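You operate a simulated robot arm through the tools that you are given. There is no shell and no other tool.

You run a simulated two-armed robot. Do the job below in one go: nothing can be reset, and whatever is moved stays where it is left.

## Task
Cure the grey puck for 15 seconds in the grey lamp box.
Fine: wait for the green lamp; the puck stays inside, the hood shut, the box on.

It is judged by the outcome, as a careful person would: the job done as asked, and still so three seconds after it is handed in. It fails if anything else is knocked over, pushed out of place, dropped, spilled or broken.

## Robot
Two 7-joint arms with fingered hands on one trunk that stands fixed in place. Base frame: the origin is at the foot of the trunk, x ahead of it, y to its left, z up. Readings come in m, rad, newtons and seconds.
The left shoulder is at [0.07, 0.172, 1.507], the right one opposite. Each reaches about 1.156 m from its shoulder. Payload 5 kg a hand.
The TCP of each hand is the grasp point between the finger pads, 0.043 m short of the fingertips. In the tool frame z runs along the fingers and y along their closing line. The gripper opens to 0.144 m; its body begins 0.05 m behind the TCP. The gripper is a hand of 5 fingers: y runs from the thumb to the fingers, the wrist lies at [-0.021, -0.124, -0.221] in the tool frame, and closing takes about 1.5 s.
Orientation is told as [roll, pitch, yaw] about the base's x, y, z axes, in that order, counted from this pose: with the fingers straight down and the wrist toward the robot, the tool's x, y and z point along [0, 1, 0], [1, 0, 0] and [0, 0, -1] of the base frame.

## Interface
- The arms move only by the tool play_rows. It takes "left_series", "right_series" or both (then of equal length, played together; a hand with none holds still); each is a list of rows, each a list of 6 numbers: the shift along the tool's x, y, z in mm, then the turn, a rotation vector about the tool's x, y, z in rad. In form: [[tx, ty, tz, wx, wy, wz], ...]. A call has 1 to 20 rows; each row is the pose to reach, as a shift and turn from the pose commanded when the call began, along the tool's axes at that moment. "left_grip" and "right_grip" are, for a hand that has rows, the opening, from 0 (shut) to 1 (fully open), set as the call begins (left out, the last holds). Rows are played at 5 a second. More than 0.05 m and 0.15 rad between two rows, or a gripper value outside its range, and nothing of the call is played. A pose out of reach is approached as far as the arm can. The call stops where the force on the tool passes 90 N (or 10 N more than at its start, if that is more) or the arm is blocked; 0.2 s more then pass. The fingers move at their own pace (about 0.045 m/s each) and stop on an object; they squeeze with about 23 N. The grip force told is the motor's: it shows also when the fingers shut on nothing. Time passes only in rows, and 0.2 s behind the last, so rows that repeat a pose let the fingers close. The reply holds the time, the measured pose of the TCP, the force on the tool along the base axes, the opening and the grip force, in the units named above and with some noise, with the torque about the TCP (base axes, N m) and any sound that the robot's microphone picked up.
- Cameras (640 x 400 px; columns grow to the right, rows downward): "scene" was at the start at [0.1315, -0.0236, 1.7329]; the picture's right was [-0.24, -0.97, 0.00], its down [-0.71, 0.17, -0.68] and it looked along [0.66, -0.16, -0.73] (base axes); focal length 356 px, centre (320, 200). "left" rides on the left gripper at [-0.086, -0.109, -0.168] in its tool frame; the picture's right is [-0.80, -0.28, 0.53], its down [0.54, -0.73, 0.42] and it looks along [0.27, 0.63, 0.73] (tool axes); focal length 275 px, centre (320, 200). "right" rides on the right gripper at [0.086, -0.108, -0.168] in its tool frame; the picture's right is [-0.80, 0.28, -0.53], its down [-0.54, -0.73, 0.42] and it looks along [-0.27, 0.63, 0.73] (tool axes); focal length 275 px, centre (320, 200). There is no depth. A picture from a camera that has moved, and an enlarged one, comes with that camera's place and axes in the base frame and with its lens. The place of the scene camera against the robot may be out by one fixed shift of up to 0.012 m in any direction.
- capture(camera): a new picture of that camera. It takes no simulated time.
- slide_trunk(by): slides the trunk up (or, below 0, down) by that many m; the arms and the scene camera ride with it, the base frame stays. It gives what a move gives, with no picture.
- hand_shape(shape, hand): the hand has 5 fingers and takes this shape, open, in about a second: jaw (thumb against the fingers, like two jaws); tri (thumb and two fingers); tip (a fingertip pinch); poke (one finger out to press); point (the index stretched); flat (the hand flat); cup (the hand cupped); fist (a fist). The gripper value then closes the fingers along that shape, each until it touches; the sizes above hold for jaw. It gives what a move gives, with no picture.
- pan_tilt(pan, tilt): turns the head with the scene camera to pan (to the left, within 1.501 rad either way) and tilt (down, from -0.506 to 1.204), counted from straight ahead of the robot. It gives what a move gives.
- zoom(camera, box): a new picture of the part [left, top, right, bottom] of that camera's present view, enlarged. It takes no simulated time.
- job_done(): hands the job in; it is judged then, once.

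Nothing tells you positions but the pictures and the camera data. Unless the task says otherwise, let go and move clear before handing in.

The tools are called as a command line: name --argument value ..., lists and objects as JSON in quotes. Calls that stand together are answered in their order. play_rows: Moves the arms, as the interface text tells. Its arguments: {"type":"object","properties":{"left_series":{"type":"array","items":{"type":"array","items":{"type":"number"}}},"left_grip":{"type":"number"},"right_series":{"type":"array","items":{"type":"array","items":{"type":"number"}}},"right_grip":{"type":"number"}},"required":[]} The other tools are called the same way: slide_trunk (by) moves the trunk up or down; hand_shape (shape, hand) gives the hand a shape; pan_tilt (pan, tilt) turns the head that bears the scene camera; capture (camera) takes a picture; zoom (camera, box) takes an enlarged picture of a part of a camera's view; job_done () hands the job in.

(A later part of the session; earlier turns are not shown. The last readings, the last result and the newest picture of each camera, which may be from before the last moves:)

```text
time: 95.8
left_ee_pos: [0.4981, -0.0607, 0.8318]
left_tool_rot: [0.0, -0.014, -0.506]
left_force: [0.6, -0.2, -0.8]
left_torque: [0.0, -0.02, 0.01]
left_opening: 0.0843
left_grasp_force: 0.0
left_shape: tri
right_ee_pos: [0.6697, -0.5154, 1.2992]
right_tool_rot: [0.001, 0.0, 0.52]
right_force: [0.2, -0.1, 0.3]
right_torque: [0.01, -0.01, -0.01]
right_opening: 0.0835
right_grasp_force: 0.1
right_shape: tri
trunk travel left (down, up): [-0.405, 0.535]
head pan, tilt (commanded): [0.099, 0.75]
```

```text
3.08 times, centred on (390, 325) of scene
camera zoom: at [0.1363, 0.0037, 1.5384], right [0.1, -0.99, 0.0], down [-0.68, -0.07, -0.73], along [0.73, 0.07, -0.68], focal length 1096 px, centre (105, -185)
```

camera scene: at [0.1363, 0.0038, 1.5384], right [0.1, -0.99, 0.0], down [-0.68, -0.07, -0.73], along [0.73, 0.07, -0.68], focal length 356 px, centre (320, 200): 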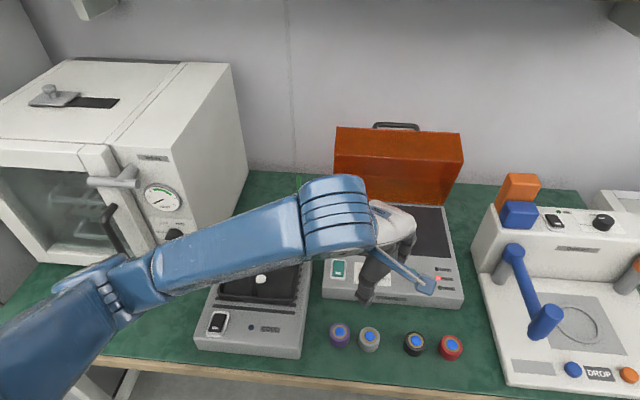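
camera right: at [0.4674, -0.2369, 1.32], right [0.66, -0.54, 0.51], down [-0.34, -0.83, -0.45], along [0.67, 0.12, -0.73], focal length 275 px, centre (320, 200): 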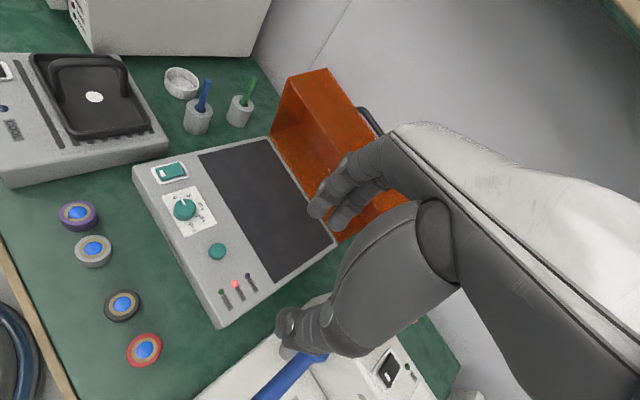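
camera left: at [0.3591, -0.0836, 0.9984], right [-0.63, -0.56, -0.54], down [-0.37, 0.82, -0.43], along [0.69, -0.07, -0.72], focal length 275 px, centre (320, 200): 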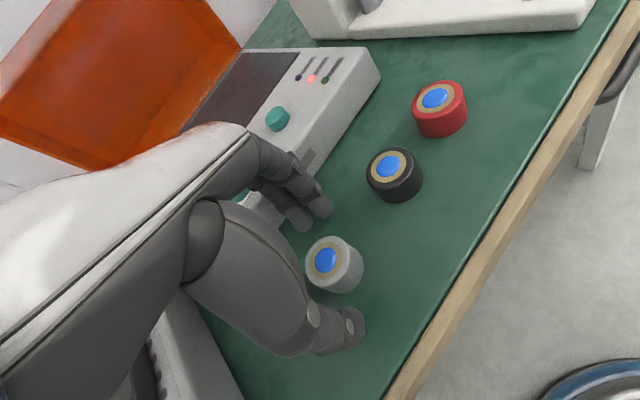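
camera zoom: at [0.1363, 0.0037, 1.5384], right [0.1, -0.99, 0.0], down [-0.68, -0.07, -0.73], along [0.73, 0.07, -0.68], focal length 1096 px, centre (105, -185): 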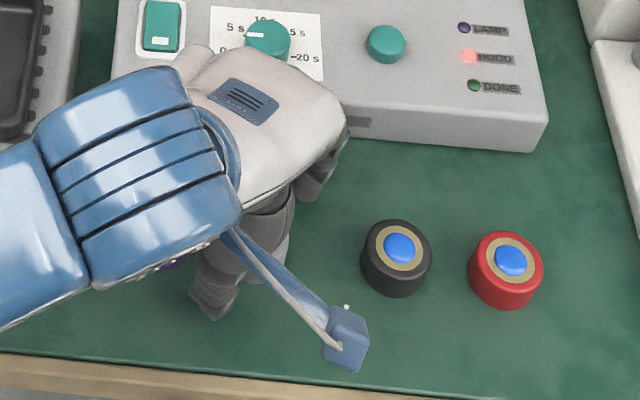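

The puck sits centred between thumb and fingers. I'll go down 6 mm more and close.

play_rows --left_series '[[0, 0, 3, 0, 0, 0], [0, 0, 6, 0, 0, 0], [0, 0, 6, 0, 0, 0]]'

play_rows --left_series '[[0, 0, 0, 0, 0, 0], [0, 0, 0, 0, 0, 0], [0, 0, 0, 0, 0, 0], [0, 0, 0, 0, 0, 0], [0, 0, 0, 0, 0, 0], [0, 0, 0, 0, 0, 0], [0, 0, 0, 0, 0, 0], [0, 0, 0, 0, 0, 0]]' --left_grip 0

capture --camera "left"

```text
time: 96.6
left_ee_pos: [0.4969, -0.0594, 0.8261]
left_tool_rot: [0.002, -0.011, -0.506]
left_force: [-0.1, 0.3, -0.4]
left_torque: [-0.02, -0.03, 0.02]
left_opening: 0.0839
left_grasp_force: 0.1
left_shape: tri
right_ee_pos: [0.6695, -0.5152, 1.2989]
right_tool_rot: [0.001, -0.001, 0.52]
right_force: [-0.7, 0.9, -0.1]
right_torque: [0.01, 0.0, 0.0]
right_opening: 0.0837
right_grasp_force: 0.0
right_shape: tri
trunk travel left (down, up): [-0.405, 0.535]
head pan, tilt (commanded): [0.099, 0.75]
```

```text
time: 98.4
left_ee_pos: [0.4974, -0.0599, 0.8262]
left_tool_rot: [0.001, -0.013, -0.506]
left_force: [0.4, -0.2, -0.7]
left_torque: [0.0, 0.04, 0.0]
left_opening: 0.0359
left_grasp_force: 22.5
left_shape: tri
right_ee_pos: [0.6703, -0.5147, 1.2987]
right_tool_rot: [0.0, 0.0, 0.52]
right_force: [-0.5, 0.5, 0.5]
right_torque: [0.03, 0.01, 0.05]
right_opening: 0.0836
right_grasp_force: 0.0
right_shape: tri
trunk travel left (down, up): [-0.405, 0.535]
head pan, tilt (commanded): [0.099, 0.75]
```

```text
taken
camera left: at [0.3593, -0.0833, 0.9923], right [-0.63, -0.56, -0.54], down [-0.37, 0.82, -0.43], along [0.69, -0.07, -0.72], focal length 275 px, centre (320, 200)
```

left: 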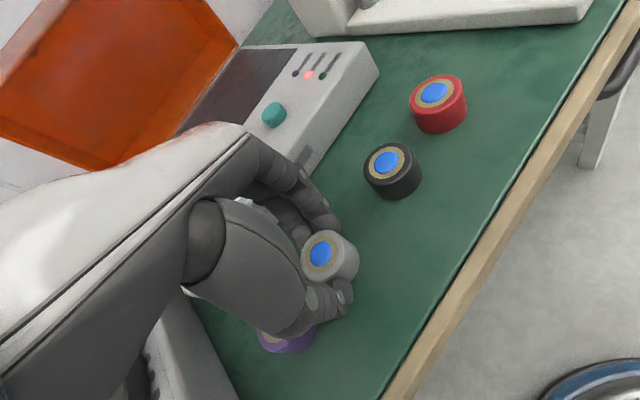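

The puck is gripped (22.5 N). I'll lift it and confirm it comes along without disturbing the others.

play_rows --left_series '[[0, 0, -10, 0, 0, 0], [0, 0, -25, 0, 0, 0], [0, 0, -45, 0, 0, 0], [0, 0, -70, 0, 0, 0], [0, 0, -100, 0, 0, 0], [0, 0, -130, 0, 0, 0], [0, 0, -130, 0, 0, 0]]'

capture --camera "left"

capture --camera "scene"

```text
time: 100.0
left_ee_pos: [0.4959, -0.0586, 0.9571]
left_tool_rot: [-0.001, -0.013, -0.506]
left_force: [0.3, 0.1, -1.3]
left_torque: [-0.03, 0.02, 0.0]
left_opening: 0.0358
left_grasp_force: 22.8
left_shape: tri
right_ee_pos: [0.6708, -0.5154, 1.2982]
right_tool_rot: [0.0, 0.0, 0.521]
right_force: [-0.3, -0.3, 0.0]
right_torque: [-0.01, -0.01, -0.01]
right_opening: 0.0836
right_grasp_force: 0.0
right_shape: tri
trunk travel left (down, up): [-0.405, 0.535]
head pan, tilt (commanded): [0.099, 0.75]
```

```text
taken
camera left: at [0.3587, -0.0823, 1.1225], right [-0.63, -0.56, -0.54], down [-0.37, 0.82, -0.43], along [0.69, -0.07, -0.72], focal length 275 px, centre (320, 200)
```

left: 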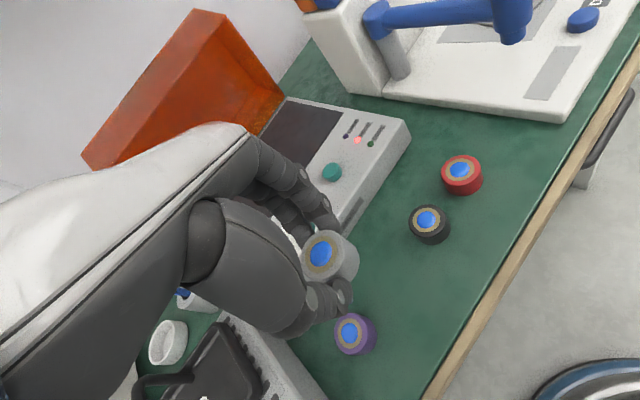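

```text
taken
camera scene: at [0.1363, 0.0039, 1.5384], right [0.1, -0.99, 0.0], down [-0.68, -0.07, -0.73], along [0.73, 0.07, -0.68], focal length 356 px, centre (320, 200)
```

scene: 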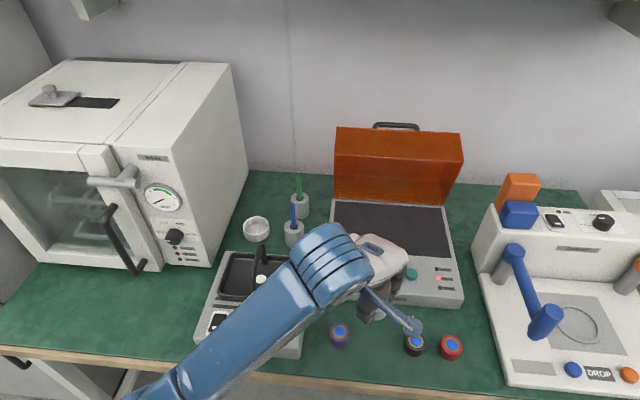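

The grey puck is held and the other pucks are untouched. Before moving over the bed I'll measure the panel height with the wrist camera alone.

zoom --camera "left" --box '[240, 80, 440, 240]'

zoom --camera "right" --box '[0, 100, 320, 400]'

```text
2.50 times, centred on (340, 160) of left
camera zoom: at [0.3587, -0.0823, 1.1225], right [-0.63, -0.56, -0.54], down [-0.37, 0.82, -0.43], along [0.69, -0.07, -0.72], focal length 688 px, centre (270, 300)
```

zoom: 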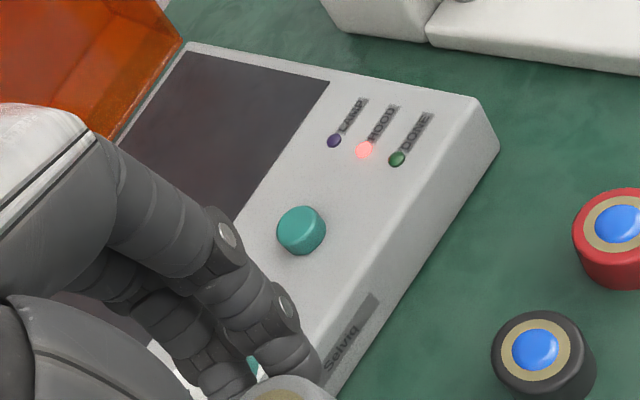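

```text
1.33 times, centred on (160, 250) of right
camera zoom: at [0.5322, -0.4944, 1.4662], right [0.64, -0.55, 0.53], down [-0.36, -0.83, -0.42], along [0.68, 0.08, -0.73], focal length 367 px, centre (533, 133)
```

zoom: 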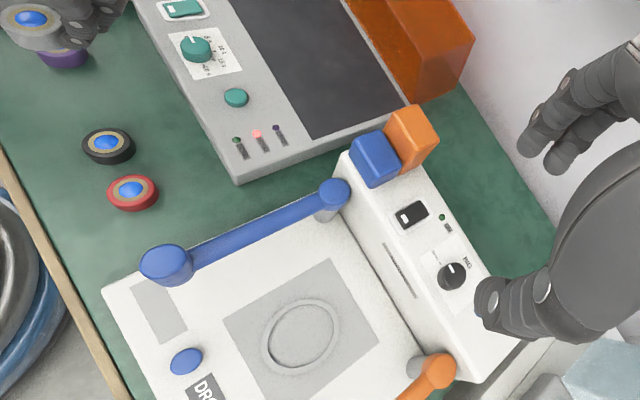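

Wrist cameras put the panel and bed at z≈0.832 (the scene view reads a bit high). I'll carry the puck over the panel to above the bed at about [0.755, −0.10], staying in front of the open hood.

play_rows --left_series '[[12, 32, 0, 0, 0, 0], [24, 65, 0, 0, 0, 0], [36, 98, 0, 0, 0, 0], [48, 131, 0, 0, 0, 0], [60, 164, 0, 0, 0, 0], [72, 198, 0, 0, 0, 0], [82, 225, 0, 0, 0, 0], [90, 246, 0, 0, 0, 0], [90, 246, 0, 0, 0, 0]]'

capture --camera "left"

capture --camera "scene"

```text
time: 102.0
left_ee_pos: [0.7557, -0.1012, 0.9607]
left_tool_rot: [0.001, -0.014, -0.507]
left_force: [0.4, 0.8, -1.1]
left_torque: [0.03, -0.01, -0.01]
left_opening: 0.0356
left_grasp_force: 22.9
left_shape: tri
right_ee_pos: [0.669, -0.5156, 1.2986]
right_tool_rot: [0.001, 0.0, 0.521]
right_force: [-1.1, 0.0, 0.4]
right_torque: [-0.03, 0.02, 0.03]
right_opening: 0.0837
right_grasp_force: 0.0
right_shape: tri
trunk travel left (down, up): [-0.405, 0.535]
head pan, tilt (commanded): [0.099, 0.75]
```

```text
taken
camera left: at [0.6176, -0.1233, 1.1262], right [-0.63, -0.56, -0.54], down [-0.37, 0.82, -0.43], along [0.69, -0.07, -0.72], focal length 275 px, centre (320, 200)
```

left: 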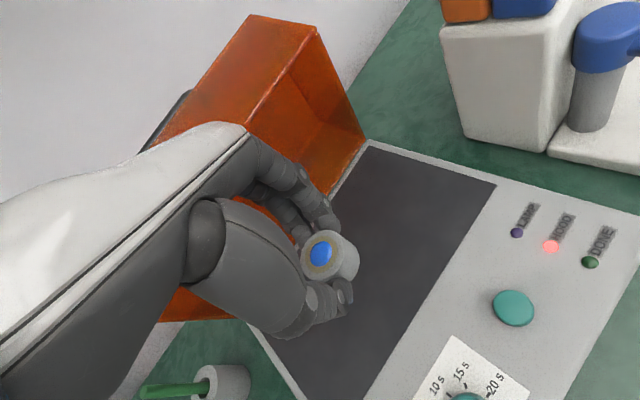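

```text
taken
camera scene: at [0.1361, 0.0037, 1.5384], right [0.1, -0.99, 0.0], down [-0.68, -0.07, -0.73], along [0.73, 0.07, -0.68], focal length 356 px, centre (320, 200)
```

scene: 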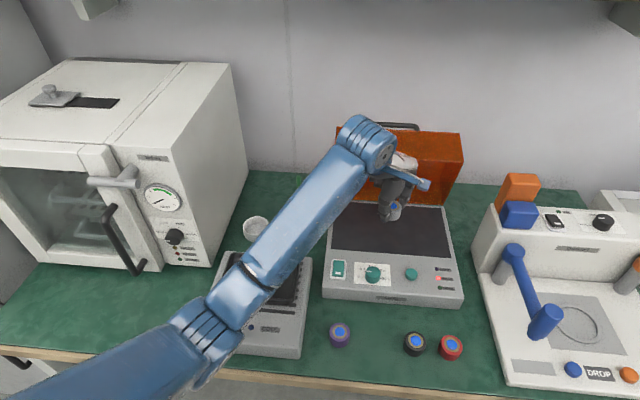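

The puck is right above the bed and clear of the hood. I'll lower most of the way, then feel for contact in small steps.

play_rows --left_series '[[0, 0, 15, 0, 0, 0], [0, 0, 30, 0, 0, 0], [0, 0, 45, 0, 0, 0], [0, 0, 60, 0, 0, 0], [0, 0, 70, 0, 0, 0], [0, 0, 70, 0, 0, 0]]'

capture --camera "left"

zoom --camera "scene" --box '[320, 110, 480, 310]'

```text
time: 103.4
left_ee_pos: [0.7547, -0.1006, 0.8897]
left_tool_rot: [0.001, -0.013, -0.506]
left_force: [0.1, -0.5, -0.4]
left_torque: [0.02, 0.0, -0.01]
left_opening: 0.0356
left_grasp_force: 23.1
left_shape: tri
right_ee_pos: [0.6708, -0.5143, 1.2992]
right_tool_rot: [-0.002, -0.001, 0.522]
right_force: [-0.4, -0.6, -0.7]
right_torque: [0.01, 0.02, -0.01]
right_opening: 0.0837
right_grasp_force: 0.0
right_shape: tri
trunk travel left (down, up): [-0.405, 0.535]
head pan, tilt (commanded): [0.099, 0.75]
```

```text
taken
camera left: at [0.6178, -0.1238, 1.0562], right [-0.63, -0.56, -0.54], down [-0.37, 0.82, -0.43], along [0.69, -0.07, -0.72], focal length 275 px, centre (320, 200)
```

left: 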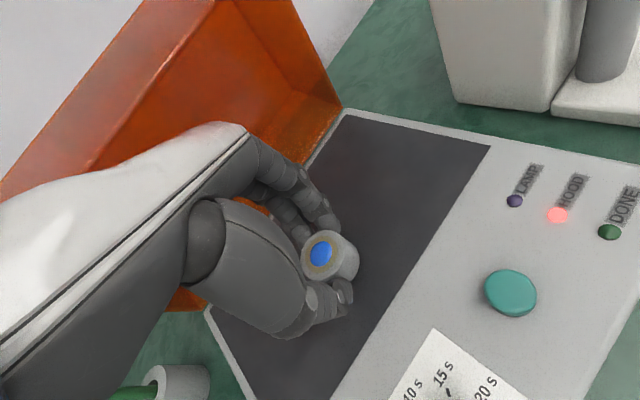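

```text
2.00 times, centred on (400, 210) of scene
camera zoom: at [0.1364, 0.0035, 1.5384], right [0.1, -0.99, 0.0], down [-0.68, -0.07, -0.73], along [0.73, 0.07, -0.68], focal length 713 px, centre (160, 180)
```

zoom: 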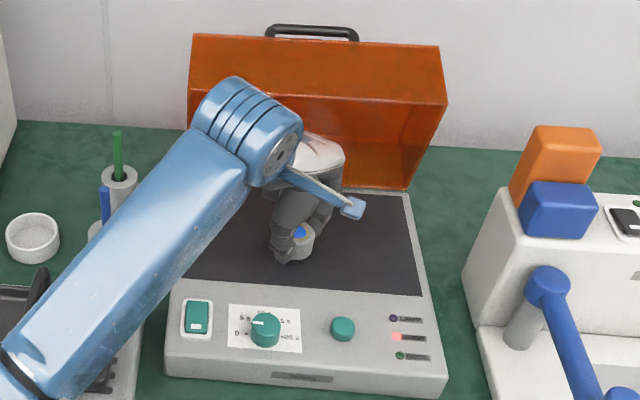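

Still no contact at TCP z≈0.890. I'll lower in small steps and watch the vertical force.

play_rows --left_series '[[0, 0, 3, 0, 0, 0], [0, 0, 6, 0, 0, 0], [0, 0, 6, 0, 0, 0]]'

play_rows --left_series '[[0, 0, 2, 0, 0, 0], [0, 0, 4, 0, 0, 0], [0, 0, 4, 0, 0, 0]]'

```text
time: 104.2
left_ee_pos: [0.7555, -0.1009, 0.8843]
left_tool_rot: [0.002, -0.014, -0.505]
left_force: [0.3, 0.4, -1.9]
left_torque: [-0.01, 0.03, 0.0]
left_opening: 0.0357
left_grasp_force: 23.3
left_shape: tri
right_ee_pos: [0.67, -0.5149, 1.2989]
right_tool_rot: [0.0, -0.001, 0.52]
right_force: [-1.8, -0.1, -0.1]
right_torque: [0.01, -0.04, 0.0]
right_opening: 0.0837
right_grasp_force: 0.1
right_shape: tri
trunk travel left (down, up): [-0.405, 0.535]
head pan, tilt (commanded): [0.099, 0.75]
```

```text
time: 105.0
left_ee_pos: [0.7564, -0.1012, 0.8808]
left_tool_rot: [0.003, -0.013, -0.506]
left_force: [-0.4, 0.1, -0.2]
left_torque: [-0.03, 0.04, 0.01]
left_opening: 0.036
left_grasp_force: 23.3
left_shape: tri
right_ee_pos: [0.6696, -0.5147, 1.2985]
right_tool_rot: [-0.002, 0.001, 0.521]
right_force: [-1.6, 0.0, 0.7]
right_torque: [0.0, -0.01, -0.02]
right_opening: 0.0838
right_grasp_force: 0.1
right_shape: tri
trunk travel left (down, up): [-0.405, 0.535]
head pan, tilt (commanded): [0.099, 0.75]
```

play_rows --left_series '[[0, 0, 2, 0, 0, 0], [0, 0, 4, 0, 0, 0], [0, 0, 4, 0, 0, 0]]'

play_rows --left_series '[[0, 0, 2, 0, 0, 0], [0, 0, 3, 0, 0, 0], [0, 0, 3, 0, 0, 0]]'

zoom --camera "left" --box '[230, 180, 430, 340]'

```text
time: 105.8
left_ee_pos: [0.7558, -0.0997, 0.8759]
left_tool_rot: [0.002, -0.014, -0.507]
left_force: [-1.0, -0.4, -0.8]
left_torque: [0.03, -0.01, -0.01]
left_opening: 0.0357
left_grasp_force: 22.6
left_shape: tri
right_ee_pos: [0.6693, -0.5157, 1.2976]
right_tool_rot: [-0.001, 0.0, 0.521]
right_force: [0.0, -0.7, 0.5]
right_torque: [0.0, 0.01, -0.01]
right_opening: 0.0839
right_grasp_force: 0.2
right_shape: tri
trunk travel left (down, up): [-0.405, 0.535]
head pan, tilt (commanded): [0.099, 0.75]
```

```text
time: 106.6
left_ee_pos: [0.7563, -0.1012, 0.875]
left_tool_rot: [0.003, -0.016, -0.506]
left_force: [2.5, 1.9, 10.3]
left_torque: [0.03, -0.08, 0.07]
left_opening: 0.0362
left_grasp_force: 23.0
left_shape: tri
right_ee_pos: [0.6687, -0.5144, 1.299]
right_tool_rot: [0.001, 0.0, 0.52]
right_force: [-0.2, -0.6, 0.3]
right_torque: [0.0, 0.01, 0.0]
right_opening: 0.0839
right_grasp_force: 0.1
right_shape: tri
trunk travel left (down, up): [-0.405, 0.535]
head pan, tilt (commanded): [0.099, 0.75]
```

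```text
2.50 times, centred on (330, 260) of left
camera zoom: at [0.6175, -0.124, 1.0411], right [-0.63, -0.56, -0.54], down [-0.37, 0.82, -0.43], along [0.69, -0.07, -0.72], focal length 688 px, centre (295, 50)
```

zoom: 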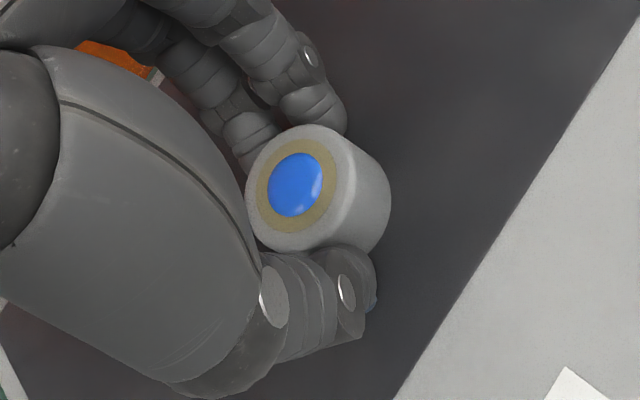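

Contact: 10 N upward, so the puck is on the bed. I'll ease off a millimetre and open the fingers.

play_rows --left_series '[[0, 0, -1, 0, 0, 0], [0, 0, -1, 0, 0, 0]]'

play_rows --left_series '[[0, 0, 0, 0, 0, 0], [0, 0, 0, 0, 0, 0], [0, 0, 0, 0, 0, 0], [0, 0, 0, 0, 0, 0], [0, 0, 0, 0, 0, 0]]' --left_grip 0.62

capture --camera "left"

```text
time: 107.2
left_ee_pos: [0.756, -0.1008, 0.8756]
left_tool_rot: [0.002, -0.013, -0.507]
left_force: [3.7, -0.3, 9.6]
left_torque: [-0.06, -0.17, 0.04]
left_opening: 0.0363
left_grasp_force: 22.9
left_shape: tri
right_ee_pos: [0.6689, -0.5145, 1.2976]
right_tool_rot: [-0.001, 0.0, 0.52]
right_force: [-0.1, 0.1, -0.6]
right_torque: [0.01, 0.0, -0.01]
right_opening: 0.0836
right_grasp_force: 0.0
right_shape: tri
trunk travel left (down, up): [-0.405, 0.535]
head pan, tilt (commanded): [0.099, 0.75]
```

```text
time: 108.4
left_ee_pos: [0.7558, -0.1004, 0.875]
left_tool_rot: [0.001, -0.012, -0.507]
left_force: [0.2, 0.2, 3.5]
left_torque: [0.08, 0.19, 0.01]
left_opening: 0.0874
left_grasp_force: 0.0
left_shape: tri
right_ee_pos: [0.67, -0.5144, 1.2987]
right_tool_rot: [-0.001, 0.001, 0.519]
right_force: [-0.4, 0.3, -0.2]
right_torque: [0.04, 0.02, 0.0]
right_opening: 0.0838
right_grasp_force: 0.2
right_shape: tri
trunk travel left (down, up): [-0.405, 0.535]
head pan, tilt (commanded): [0.099, 0.75]
```

```text
taken
camera left: at [0.6178, -0.1241, 1.0407], right [-0.63, -0.56, -0.54], down [-0.37, 0.82, -0.43], along [0.69, -0.07, -0.72], focal length 275 px, centre (320, 200)
```

left: 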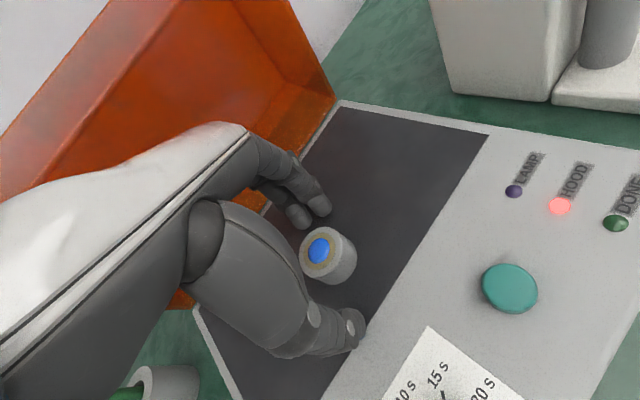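

The puck stands on the bed, released. I'll lift the hand straight up and back so I can see it, and then set the dial while the hood is still open.

play_rows --left_series '[[0, 0, -10, 0, 0, 0], [0, 0, -30, 0, 0, 0], [0, 0, -55, 0, 0, 0], [0, 0, -80, 0, 0, 0], [0, 0, -100, 0, 0, 0], [-15, -30, -110, 0, 0, 0], [-30, -60, -110, 0, 0, 0], [-45, -95, -110, 0, 0, 0], [-45, -95, -110, 0, 0, 0]]'

capture --camera "left"

capture --camera "scene"

```text
time: 110.4
left_ee_pos: [0.6501, -0.094, 0.9839]
left_tool_rot: [0.001, -0.013, -0.506]
left_force: [0.1, -0.3, -0.6]
left_torque: [0.02, 0.0, -0.02]
left_opening: 0.0891
left_grasp_force: 0.1
left_shape: tri
right_ee_pos: [0.6711, -0.5131, 1.2984]
right_tool_rot: [0.0, 0.002, 0.519]
right_force: [-0.4, -0.4, 0.5]
right_torque: [-0.03, 0.02, 0.0]
right_opening: 0.0838
right_grasp_force: 0.1
right_shape: tri
trunk travel left (down, up): [-0.405, 0.535]
head pan, tilt (commanded): [0.099, 0.75]
```

```text
taken
camera left: at [0.5123, -0.1168, 1.1497], right [-0.63, -0.56, -0.54], down [-0.37, 0.82, -0.43], along [0.69, -0.07, -0.72], focal length 275 px, centre (320, 200)
```

left: 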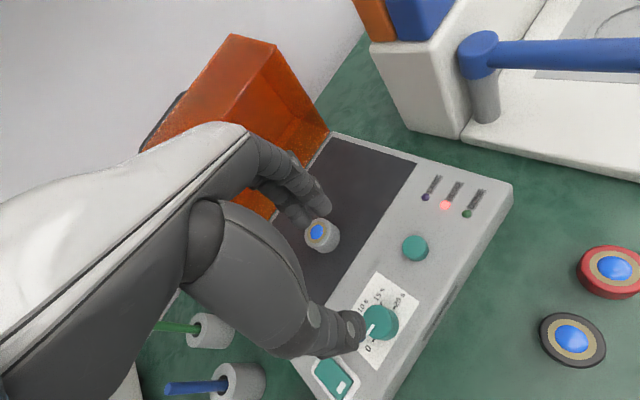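

```text
taken
camera scene: at [0.1368, 0.0035, 1.5384], right [0.1, -0.99, 0.0], down [-0.68, -0.07, -0.73], along [0.73, 0.07, -0.68], focal length 356 px, centre (320, 200)
```

scene: 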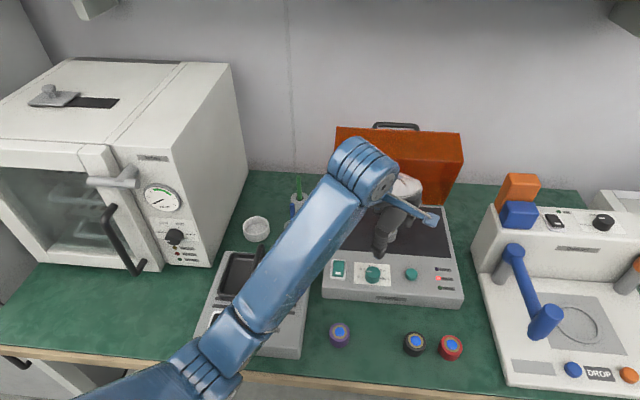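

The puck is standing on the bed. I'll zoom the wrist camera on the dial and button to locate them precisely.

zoom --camera "left" --box '[310, 160, 530, 400]'

```text
1.67 times, centred on (420, 280) of left
camera zoom: at [0.5123, -0.1168, 1.1497], right [-0.63, -0.56, -0.54], down [-0.37, 0.82, -0.43], along [0.69, -0.07, -0.72], focal length 459 px, centre (153, 67)
```

zoom: 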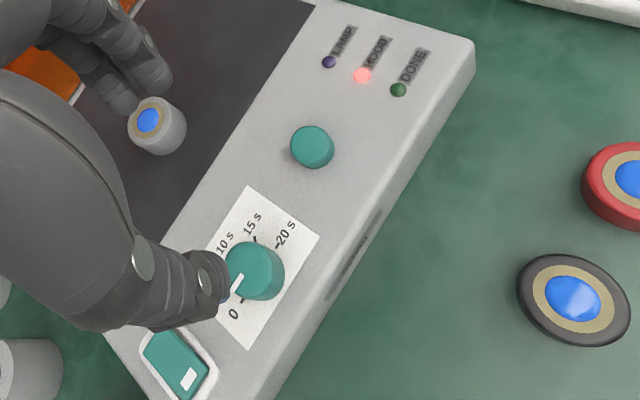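

Dial centre is near [0.627, −0.068] (top z≈0.847) and the button near [0.639, −0.154]. I'll position above the dial with the hand turned back to yaw −0.15 so I have room to twist clockwise.

play_rows --left_series '[[2, -6, 10, 0, 0, -0.07], [5, -13, 20, 0, 0, -0.14], [7, -20, 30, 0, 0, -0.21], [10, -27, 40, 0, 0, -0.28], [12, -33, 50, 0, 0, -0.356], [12, -33, 54, 0, 0, -0.356]]' --left_grip 0.45

capture --camera "left"

capture --camera "scene"

```text
time: 111.8
left_ee_pos: [0.6269, -0.0695, 0.93]
left_tool_rot: [-0.003, -0.011, -0.15]
left_force: [0.9, 0.5, -0.4]
left_torque: [-0.01, -0.02, 0.01]
left_opening: 0.0654
left_grasp_force: 0.0
left_shape: tri
right_ee_pos: [0.6692, -0.5148, 1.299]
right_tool_rot: [0.0, 0.001, 0.521]
right_force: [0.3, 0.1, -0.3]
right_torque: [0.02, 0.0, 0.0]
right_opening: 0.0835
right_grasp_force: 0.0
right_shape: tri
trunk travel left (down, up): [-0.405, 0.535]
head pan, tilt (commanded): [0.099, 0.75]
```

```text
taken
camera left: at [0.5055, -0.1379, 1.0956], right [-0.39, -0.75, -0.53], down [-0.63, 0.64, -0.43], along [0.67, 0.17, -0.72], focal length 275 px, centre (320, 200)
```

left: 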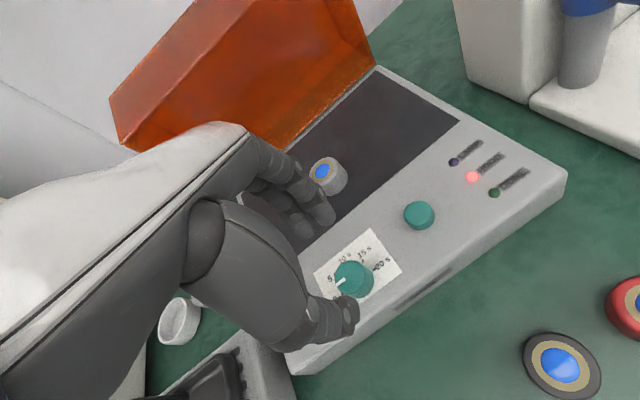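

```text
taken
camera scene: at [0.1363, 0.0036, 1.5384], right [0.1, -0.99, 0.0], down [-0.68, -0.07, -0.73], along [0.73, 0.07, -0.68], focal length 356 px, centre (320, 200)
```

scene: 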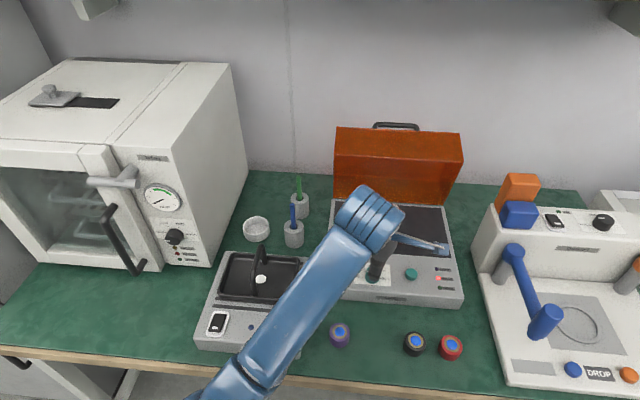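

The dial is almost exactly under the hand. I'll descend around the knob with fingertips a few millimetres above the panel.

play_rows --left_series '[[2, 0, 12, 0, 0, 0], [2, 0, 24, 0, 0, 0], [2, 0, 36, 0, 0, 0], [2, 0, 45, 0, 0, 0], [2, 0, 50, 0, 0, 0], [2, 0, 50, 0, 0, 0]]'

capture --camera "left"

zoom --camera "scene" --box '[310, 180, 470, 310]'

```text
time: 113.2
left_ee_pos: [0.6284, -0.065, 0.8785]
left_tool_rot: [-0.003, -0.011, -0.149]
left_force: [-0.2, -0.3, 0.4]
left_torque: [0.0, 0.0, 0.01]
left_opening: 0.0654
left_grasp_force: 0.1
left_shape: tri
right_ee_pos: [0.6704, -0.5154, 1.2981]
right_tool_rot: [0.0, 0.001, 0.52]
right_force: [0.1, -0.2, 0.8]
right_torque: [0.0, 0.02, 0.01]
right_opening: 0.0839
right_grasp_force: 0.0
right_shape: tri
trunk travel left (down, up): [-0.405, 0.535]
head pan, tilt (commanded): [0.099, 0.75]
```

```text
taken
camera left: at [0.5073, -0.1353, 1.045], right [-0.39, -0.75, -0.53], down [-0.63, 0.64, -0.43], along [0.67, 0.17, -0.73], focal length 275 px, centre (320, 200)
```

left: 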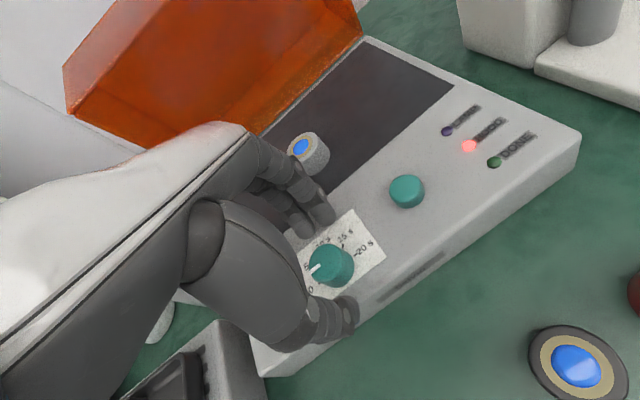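

```text
3.08 times, centred on (390, 245) of scene
camera zoom: at [0.1363, 0.0036, 1.5384], right [0.1, -0.99, 0.0], down [-0.68, -0.07, -0.73], along [0.73, 0.07, -0.68], focal length 1096 px, centre (105, 62)
```

zoom: 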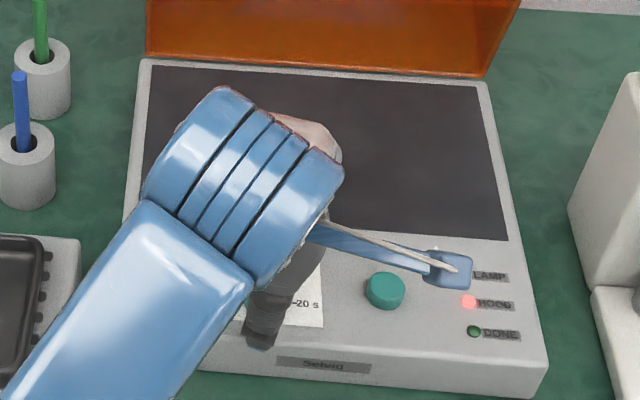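

The knob lies centred between thumb and fingers. I'll close on it.

play_rows --left_series '[[0, 0, 0, 0, 0, 0], [0, 0, 0, 0, 0, 0], [0, 0, 0, 0, 0, 0], [0, 0, 0, 0, 0, 0], [0, 0, 0, 0, 0, 0], [0, 0, 0, 0, 0, 0]]' --left_grip 0

zoom --camera "left" --box '[240, 180, 440, 340]'

```text
time: 114.6
left_ee_pos: [0.6286, -0.066, 0.8777]
left_tool_rot: [-0.003, -0.011, -0.149]
left_force: [-2.1, 0.8, -1.1]
left_torque: [-0.04, 0.01, 0.0]
left_opening: 0.0254
left_grasp_force: 22.8
left_shape: tri
right_ee_pos: [0.6696, -0.5154, 1.2993]
right_tool_rot: [-0.001, -0.001, 0.518]
right_force: [-0.5, -0.5, 0.0]
right_torque: [-0.01, 0.0, -0.02]
right_opening: 0.0836
right_grasp_force: 0.1
right_shape: tri
trunk travel left (down, up): [-0.405, 0.535]
head pan, tilt (commanded): [0.099, 0.75]
```

```text
2.50 times, centred on (340, 260) of left
camera zoom: at [0.5072, -0.1354, 1.045], right [-0.39, -0.75, -0.53], down [-0.63, 0.64, -0.43], along [0.67, 0.17, -0.73], focal length 688 px, centre (270, 50)
```

zoom: 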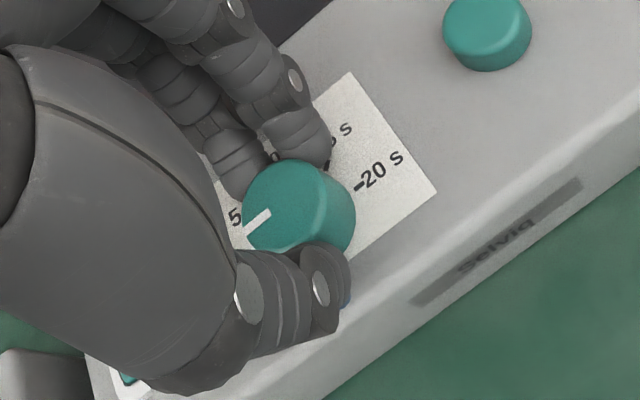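

The knob is held (25 mm, 23 N). I'll twist clockwise by 0.75 rad and check the pointer.

play_rows --left_series '[[0, 0, 0, 0, 0, 0.1], [0, 0, 0, 0, 0, 0.2], [0, 0, 0, 0, 0, 0.3], [0, 0, 0, 0, 0, 0.4], [0, 0, 0, 0, 0, 0.5], [0, 0, 0, 0, 0, 0.6], [0, 0, 0, 0, 0, 0.7], [0, 0, 0, 0, 0, 0.75], [0, 0, 0, 0, 0, 0.75]]'

zoom --camera "left" --box '[220, 160, 440, 340]'

capture --camera "scene"

```text
time: 116.6
left_ee_pos: [0.628, -0.0675, 0.8791]
left_tool_rot: [0.005, -0.012, -0.901]
left_force: [-4.5, -3.8, -6.7]
left_torque: [-0.19, 0.1, 0.01]
left_opening: 0.0247
left_grasp_force: 22.8
left_shape: tri
right_ee_pos: [0.6694, -0.5161, 1.2982]
right_tool_rot: [0.003, -0.001, 0.521]
right_force: [-0.1, 0.4, 0.1]
right_torque: [0.03, 0.03, -0.01]
right_opening: 0.084
right_grasp_force: 0.0
right_shape: tri
trunk travel left (down, up): [-0.405, 0.535]
head pan, tilt (commanded): [0.099, 0.75]
```

```text
2.22 times, centred on (330, 250) of left
camera zoom: at [0.4919, -0.0354, 1.0447], right [-0.79, -0.28, -0.54], down [-0.02, 0.9, -0.43], along [0.61, -0.33, -0.72], focal length 612 px, centre (298, 89)
```

zoom: 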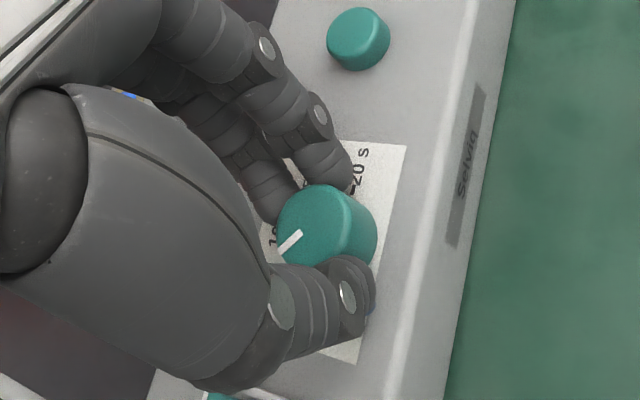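

```text
taken
camera scene: at [0.1363, 0.003, 1.5384], right [0.1, -0.99, 0.0], down [-0.68, -0.07, -0.73], along [0.73, 0.07, -0.68], focal length 356 px, centre (320, 200)
```

scene: 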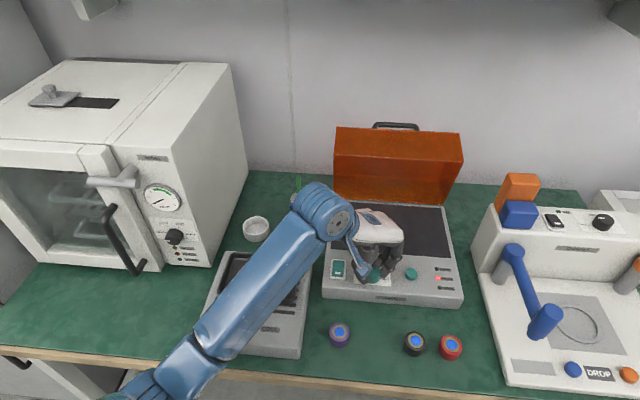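

The knob turned along with the hand (pointer now about 45° round, near 5 s). I'll keep twisting in the same grip as far as the arm allows.

play_rows --left_series '[[0, 0, 0, 0, 0, 0.1], [0, 0, 0, 0, 0, 0.2], [0, 0, 0, 0, 0, 0.3], [0, 0, 0, 0, 0, 0.4], [0, 0, 0, 0, 0, 0.5], [0, 0, 0, 0, 0, 0.6], [0, 0, 0, 0, 0, 0.6]]'

zoom --camera "left" --box '[220, 160, 440, 340]'

capture --camera "scene"

```text
time: 118.2
left_ee_pos: [0.6268, -0.0664, 0.8783]
left_tool_rot: [0.011, -0.006, -1.502]
left_force: [-6.8, -6.3, -4.5]
left_torque: [-0.31, 0.2, 0.02]
left_opening: 0.024
left_grasp_force: 22.7
left_shape: tri
right_ee_pos: [0.6696, -0.5157, 1.2977]
right_tool_rot: [0.001, 0.0, 0.52]
right_force: [-0.1, -1.2, 0.2]
right_torque: [-0.04, 0.0, 0.01]
right_opening: 0.0835
right_grasp_force: 0.1
right_shape: tri
trunk travel left (down, up): [-0.405, 0.535]
head pan, tilt (commanded): [0.099, 0.75]
```

```text
2.22 times, centred on (330, 250) of left
camera zoom: at [0.5324, 0.0354, 1.0449], right [-0.81, 0.22, -0.54], down [0.5, 0.76, -0.42], along [0.32, -0.61, -0.72], focal length 612 px, centre (298, 89)
```

zoom: 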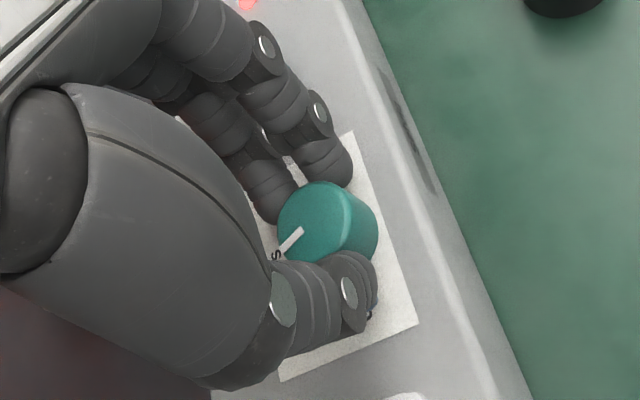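

```text
taken
camera scene: at [0.1359, 0.0028, 1.5384], right [0.1, -0.99, 0.0], down [-0.68, -0.07, -0.73], along [0.73, 0.07, -0.68], focal length 356 px, centre (320, 200)
```

scene: 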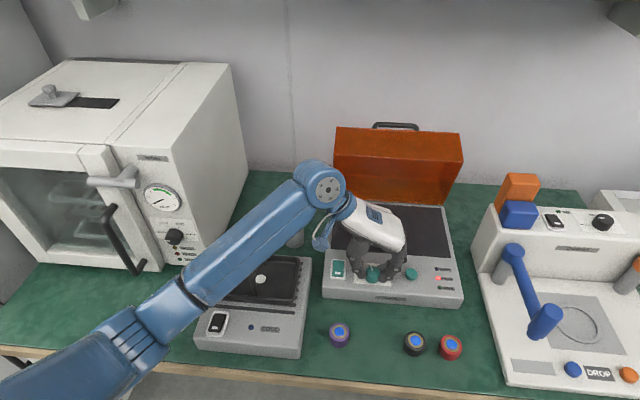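

The knob has turned about 77° so far. I'll release, lift slightly, rotate the hand back, and re-grip for the remaining 58°.

play_rows --left_series '[[0, 0, 0, 0, 0, 0], [0, 0, 0, 0, 0, 0], [0, 0, 0, 0, 0, 0], [0, 0, 0, 0, 0, 0]]' --left_grip 0.42

play_rows --left_series '[[0, 0, -12, 0, 0, 0], [0, 0, -24, 0, 0, 0], [0, 0, -36, 0, 0, -0.1], [0, 0, -36, 0, 0, -0.22], [0, 0, -36, 0, 0, -0.34], [0, 0, -36, 0, 0, -0.46], [0, 0, -36, 0, 0, -0.58], [0, 0, -36, 0, 0, -0.7], [0, 0, -36, 0, 0, -0.82], [0, 0, -36, 0, 0, -0.9], [0, 0, -36, 0, 0, -0.9]]'

zoom --camera "left" --box '[220, 160, 480, 380]'

zoom --camera "scene" --box '[310, 240, 470, 310]'

```text
time: 119.2
left_ee_pos: [0.6278, -0.0648, 0.8781]
left_tool_rot: [0.013, -0.009, -1.499]
left_force: [0.5, 0.2, 0.8]
left_torque: [-0.01, 0.0, 0.03]
left_opening: 0.0599
left_grasp_force: 0.1
left_shape: tri
right_ee_pos: [0.6708, -0.5161, 1.2986]
right_tool_rot: [0.001, 0.0, 0.52]
right_force: [0.1, 0.8, -0.2]
right_torque: [0.0, 0.02, 0.01]
right_opening: 0.084
right_grasp_force: 0.2
right_shape: tri
trunk travel left (down, up): [-0.405, 0.535]
head pan, tilt (commanded): [0.099, 0.75]
```

```text
time: 121.6
left_ee_pos: [0.6279, -0.0653, 0.9144]
left_tool_rot: [0.002, -0.013, -0.598]
left_force: [-0.4, 0.1, 0.2]
left_torque: [-0.03, 0.03, 0.01]
left_opening: 0.0601
left_grasp_force: 0.0
left_shape: tri
right_ee_pos: [0.6695, -0.5137, 1.2982]
right_tool_rot: [0.0, -0.001, 0.52]
right_force: [0.9, 0.5, 0.1]
right_torque: [-0.02, -0.01, -0.01]
right_opening: 0.0836
right_grasp_force: 0.1
right_shape: tri
trunk travel left (down, up): [-0.405, 0.535]
head pan, tilt (commanded): [0.099, 0.75]
```

```text
1.82 times, centred on (350, 270) of left
camera zoom: at [0.4884, -0.0756, 1.0807], right [-0.68, -0.5, -0.54], down [-0.29, 0.85, -0.43], along [0.68, -0.14, -0.72], focal length 500 px, centre (266, 73)
```

zoom: 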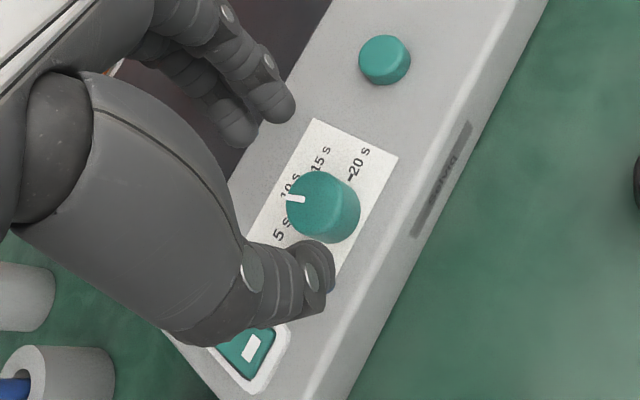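

```text
4.00 times, centred on (390, 275) of scene
camera zoom: at [0.1364, 0.0038, 1.5384], right [0.1, -0.99, 0.0], down [-0.68, -0.07, -0.73], along [0.73, 0.07, -0.68], focal length 1425 px, centre (40, -100)
```

zoom: 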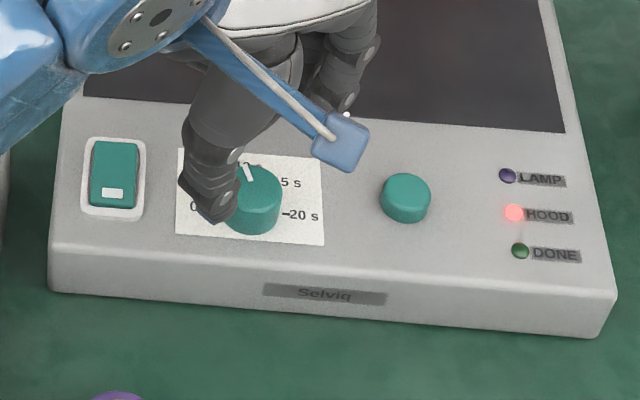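

The pointer now stands just short of 10 s, as expected. I'll descend, re-grip and turn the remaining ~1.0 rad to 15 s.

play_rows --left_series '[[0, 0, 12, 0, 0, 0], [0, 0, 24, 0, 0, 0], [0, 0, 36, 0, 0, 0], [0, 0, 36, 0, 0, 0]]'

play_rows --left_series '[[0, 0, 0, 0, 0, 0], [0, 0, 0, 0, 0, 0], [0, 0, 0, 0, 0, 0], [0, 0, 0, 0, 0, 0], [0, 0, 0, 0, 0, 0], [0, 0, 0, 0, 0, 0]]' --left_grip 0

play_rows --left_series '[[0, 0, 0, 0, 0, 0.1], [0, 0, 0, 0, 0, 0.2], [0, 0, 0, 0, 0, 0.3], [0, 0, 0, 0, 0, 0.4], [0, 0, 0, 0, 0, 0.5], [0, 0, 0, 0, 0, 0.6], [0, 0, 0, 0, 0, 0.7], [0, 0, 0, 0, 0, 0.8], [0, 0, 0, 0, 0, 0.9], [0, 0, 0, 0, 0, 1.0], [0, 0, 0, 0, 0, 1.0]]'

zoom --camera "left" --box '[220, 160, 440, 340]'

```text
time: 122.6
left_ee_pos: [0.6276, -0.0661, 0.8788]
left_tool_rot: [0.002, -0.014, -0.597]
left_force: [-0.4, 0.1, -0.5]
left_torque: [0.0, 0.02, 0.01]
left_opening: 0.0603
left_grasp_force: 0.0
left_shape: tri
right_ee_pos: [0.6698, -0.515, 1.2978]
right_tool_rot: [0.0, 0.0, 0.52]
right_force: [0.6, -0.5, 0.2]
right_torque: [0.02, 0.05, 0.01]
right_opening: 0.0837
right_grasp_force: 0.1
right_shape: tri
trunk travel left (down, up): [-0.405, 0.535]
head pan, tilt (commanded): [0.099, 0.75]
```

```text
time: 124.0
left_ee_pos: [0.6295, -0.066, 0.8796]
left_tool_rot: [0.001, -0.013, -0.599]
left_force: [-0.1, 0.1, -1.8]
left_torque: [0.01, 0.04, -0.02]
left_opening: 0.025
left_grasp_force: 22.9
left_shape: tri
right_ee_pos: [0.6696, -0.5149, 1.2981]
right_tool_rot: [0.001, 0.0, 0.52]
right_force: [0.2, 0.0, -0.2]
right_torque: [-0.01, 0.0, 0.01]
right_opening: 0.0837
right_grasp_force: 0.1
right_shape: tri
trunk travel left (down, up): [-0.405, 0.535]
head pan, tilt (commanded): [0.099, 0.75]
```

```text
time: 126.4
left_ee_pos: [0.6275, -0.0655, 0.8782]
left_tool_rot: [0.011, -0.006, -1.601]
left_force: [-4.4, -6.9, -4.6]
left_torque: [-0.36, 0.14, 0.04]
left_opening: 0.0242
left_grasp_force: 22.6
left_shape: tri
right_ee_pos: [0.6694, -0.515, 1.2998]
right_tool_rot: [0.003, 0.001, 0.518]
right_force: [-0.3, 0.1, -0.3]
right_torque: [0.03, 0.0, -0.02]
right_opening: 0.0836
right_grasp_force: 0.1
right_shape: tri
trunk travel left (down, up): [-0.405, 0.535]
head pan, tilt (commanded): [0.099, 0.75]
```

```text
2.22 times, centred on (330, 250) of left
camera zoom: at [0.5435, 0.0444, 1.045], right [-0.78, 0.3, -0.54], down [0.57, 0.71, -0.42], along [0.26, -0.64, -0.73], focal length 612 px, centre (298, 89)
```

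zoom: 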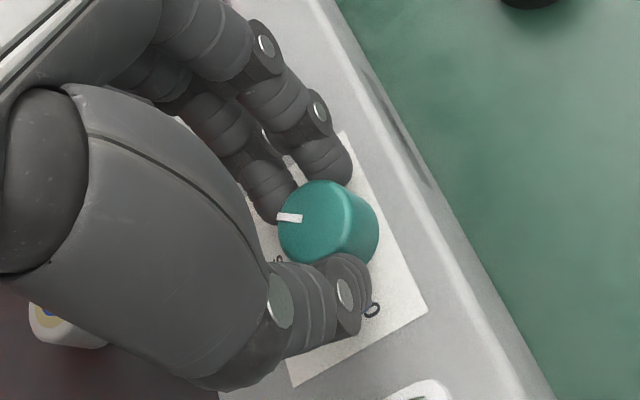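

Total turn is now about 135°. I'll release, lift and move the hand aside to read the dial.

play_rows --left_series '[[0, 0, 0, 0, 0, 0], [0, 0, 0, 0, 0, 0], [0, 0, 0, 0, 0, 0], [0, 0, 0, 0, 0, 0]]' --left_grip 0.42

play_rows --left_series '[[0, 0, -15, 0, 0, 0], [0, 0, -30, 0, 0, 0], [0, 0, -50, 0, 0, -0.1], [0, 0, -80, 0, 0, -0.22], [0, 0, -110, 0, 0, -0.34], [0, 0, -140, 0, 0, -0.46], [0, 0, -160, 0, 0, -0.58], [-20, 0, -170, 0, 0, -0.7], [-40, 0, -170, 0, 0, -0.82], [-60, 0, -170, 0, 0, -0.94], [-80, 0, -170, 0, 0, -1.0]]'

capture --camera "scene"

capture --camera "left"

```text
time: 127.4
left_ee_pos: [0.6275, -0.0647, 0.8791]
left_tool_rot: [0.012, -0.004, -1.598]
left_force: [-0.1, -0.2, 0.1]
left_torque: [-0.04, 0.02, -0.01]
left_opening: 0.0599
left_grasp_force: 0.2
left_shape: tri
right_ee_pos: [0.6702, -0.5153, 1.2978]
right_tool_rot: [0.0, 0.002, 0.519]
right_force: [0.4, -0.7, -0.7]
right_torque: [-0.04, -0.02, 0.02]
right_opening: 0.0836
right_grasp_force: 0.0
right_shape: tri
trunk travel left (down, up): [-0.405, 0.535]
head pan, tilt (commanded): [0.099, 0.75]
```

```text
time: 129.8
left_ee_pos: [0.5441, -0.061, 1.0492]
left_tool_rot: [0.0, -0.014, -0.597]
left_force: [-0.4, -0.2, -0.4]
left_torque: [-0.01, -0.04, 0.0]
left_opening: 0.0603
left_grasp_force: 0.1
left_shape: tri
right_ee_pos: [0.6685, -0.5148, 1.2989]
right_tool_rot: [0.0, 0.0, 0.52]
right_force: [-0.3, -0.5, -0.4]
right_torque: [0.0, -0.03, 0.0]
right_opening: 0.0834
right_grasp_force: 0.1
right_shape: tri
trunk travel left (down, up): [-0.405, 0.535]
head pan, tilt (commanded): [0.099, 0.75]
```

```text
taken
camera scene: at [0.1355, 0.0034, 1.5385], right [0.1, -0.99, 0.0], down [-0.68, -0.07, -0.73], along [0.73, 0.07, -0.68], focal length 356 px, centre (320, 200)
```

scene: 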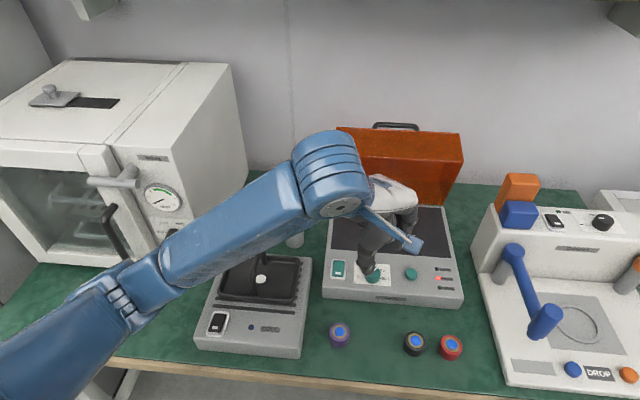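

```text
taken
camera left: at [0.4061, -0.0717, 1.215], right [-0.68, -0.5, -0.54], down [-0.29, 0.85, -0.43], along [0.68, -0.14, -0.72], focal length 275 px, centre (320, 200)
```

left: 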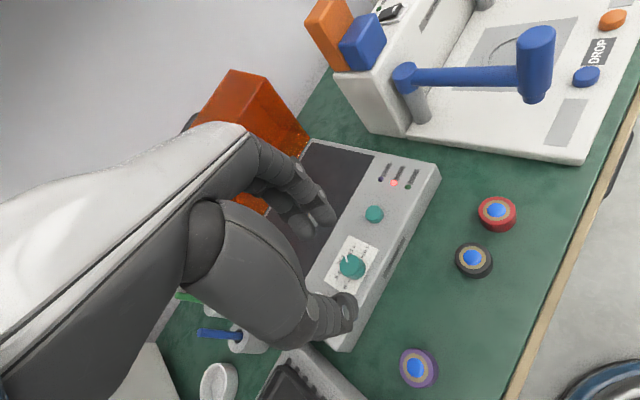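

zoom --camera "left" --box '[310, 220, 410, 300]'

zoom --camera "right" --box '[30, 80, 150, 170]'

zoom --camera "scene" --box '[340, 250, 420, 300]'

```text
5.00 times, centred on (360, 260) of left
camera zoom: at [0.4061, -0.0717, 1.215], right [-0.68, -0.5, -0.54], down [-0.29, 0.85, -0.43], along [0.68, -0.14, -0.72], focal length 1376 px, centre (120, -100)
```

zoom: 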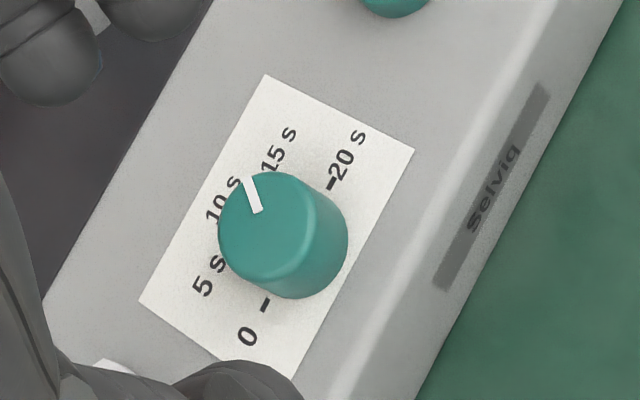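

```text
4.44 times, centred on (90, 125) of right
camera zoom: at [0.5314, -0.495, 1.4664], right [0.64, -0.55, 0.53], down [-0.36, -0.83, -0.42], along [0.68, 0.08, -0.73], focal length 1224 px, centre (1342, 533)
```

zoom: 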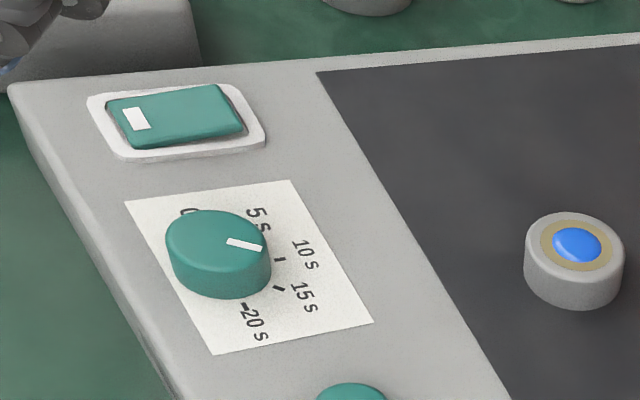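

```text
8.00 times, centred on (380, 275) of scene
camera zoom: at [0.1355, 0.0034, 1.5385], right [0.1, -0.99, 0.0], down [-0.68, -0.07, -0.73], along [0.73, 0.07, -0.68], focal length 2850 px, centre (-160, -400)
```

zoom: 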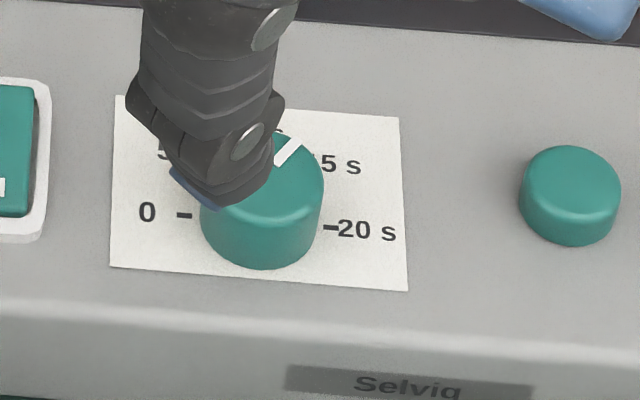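

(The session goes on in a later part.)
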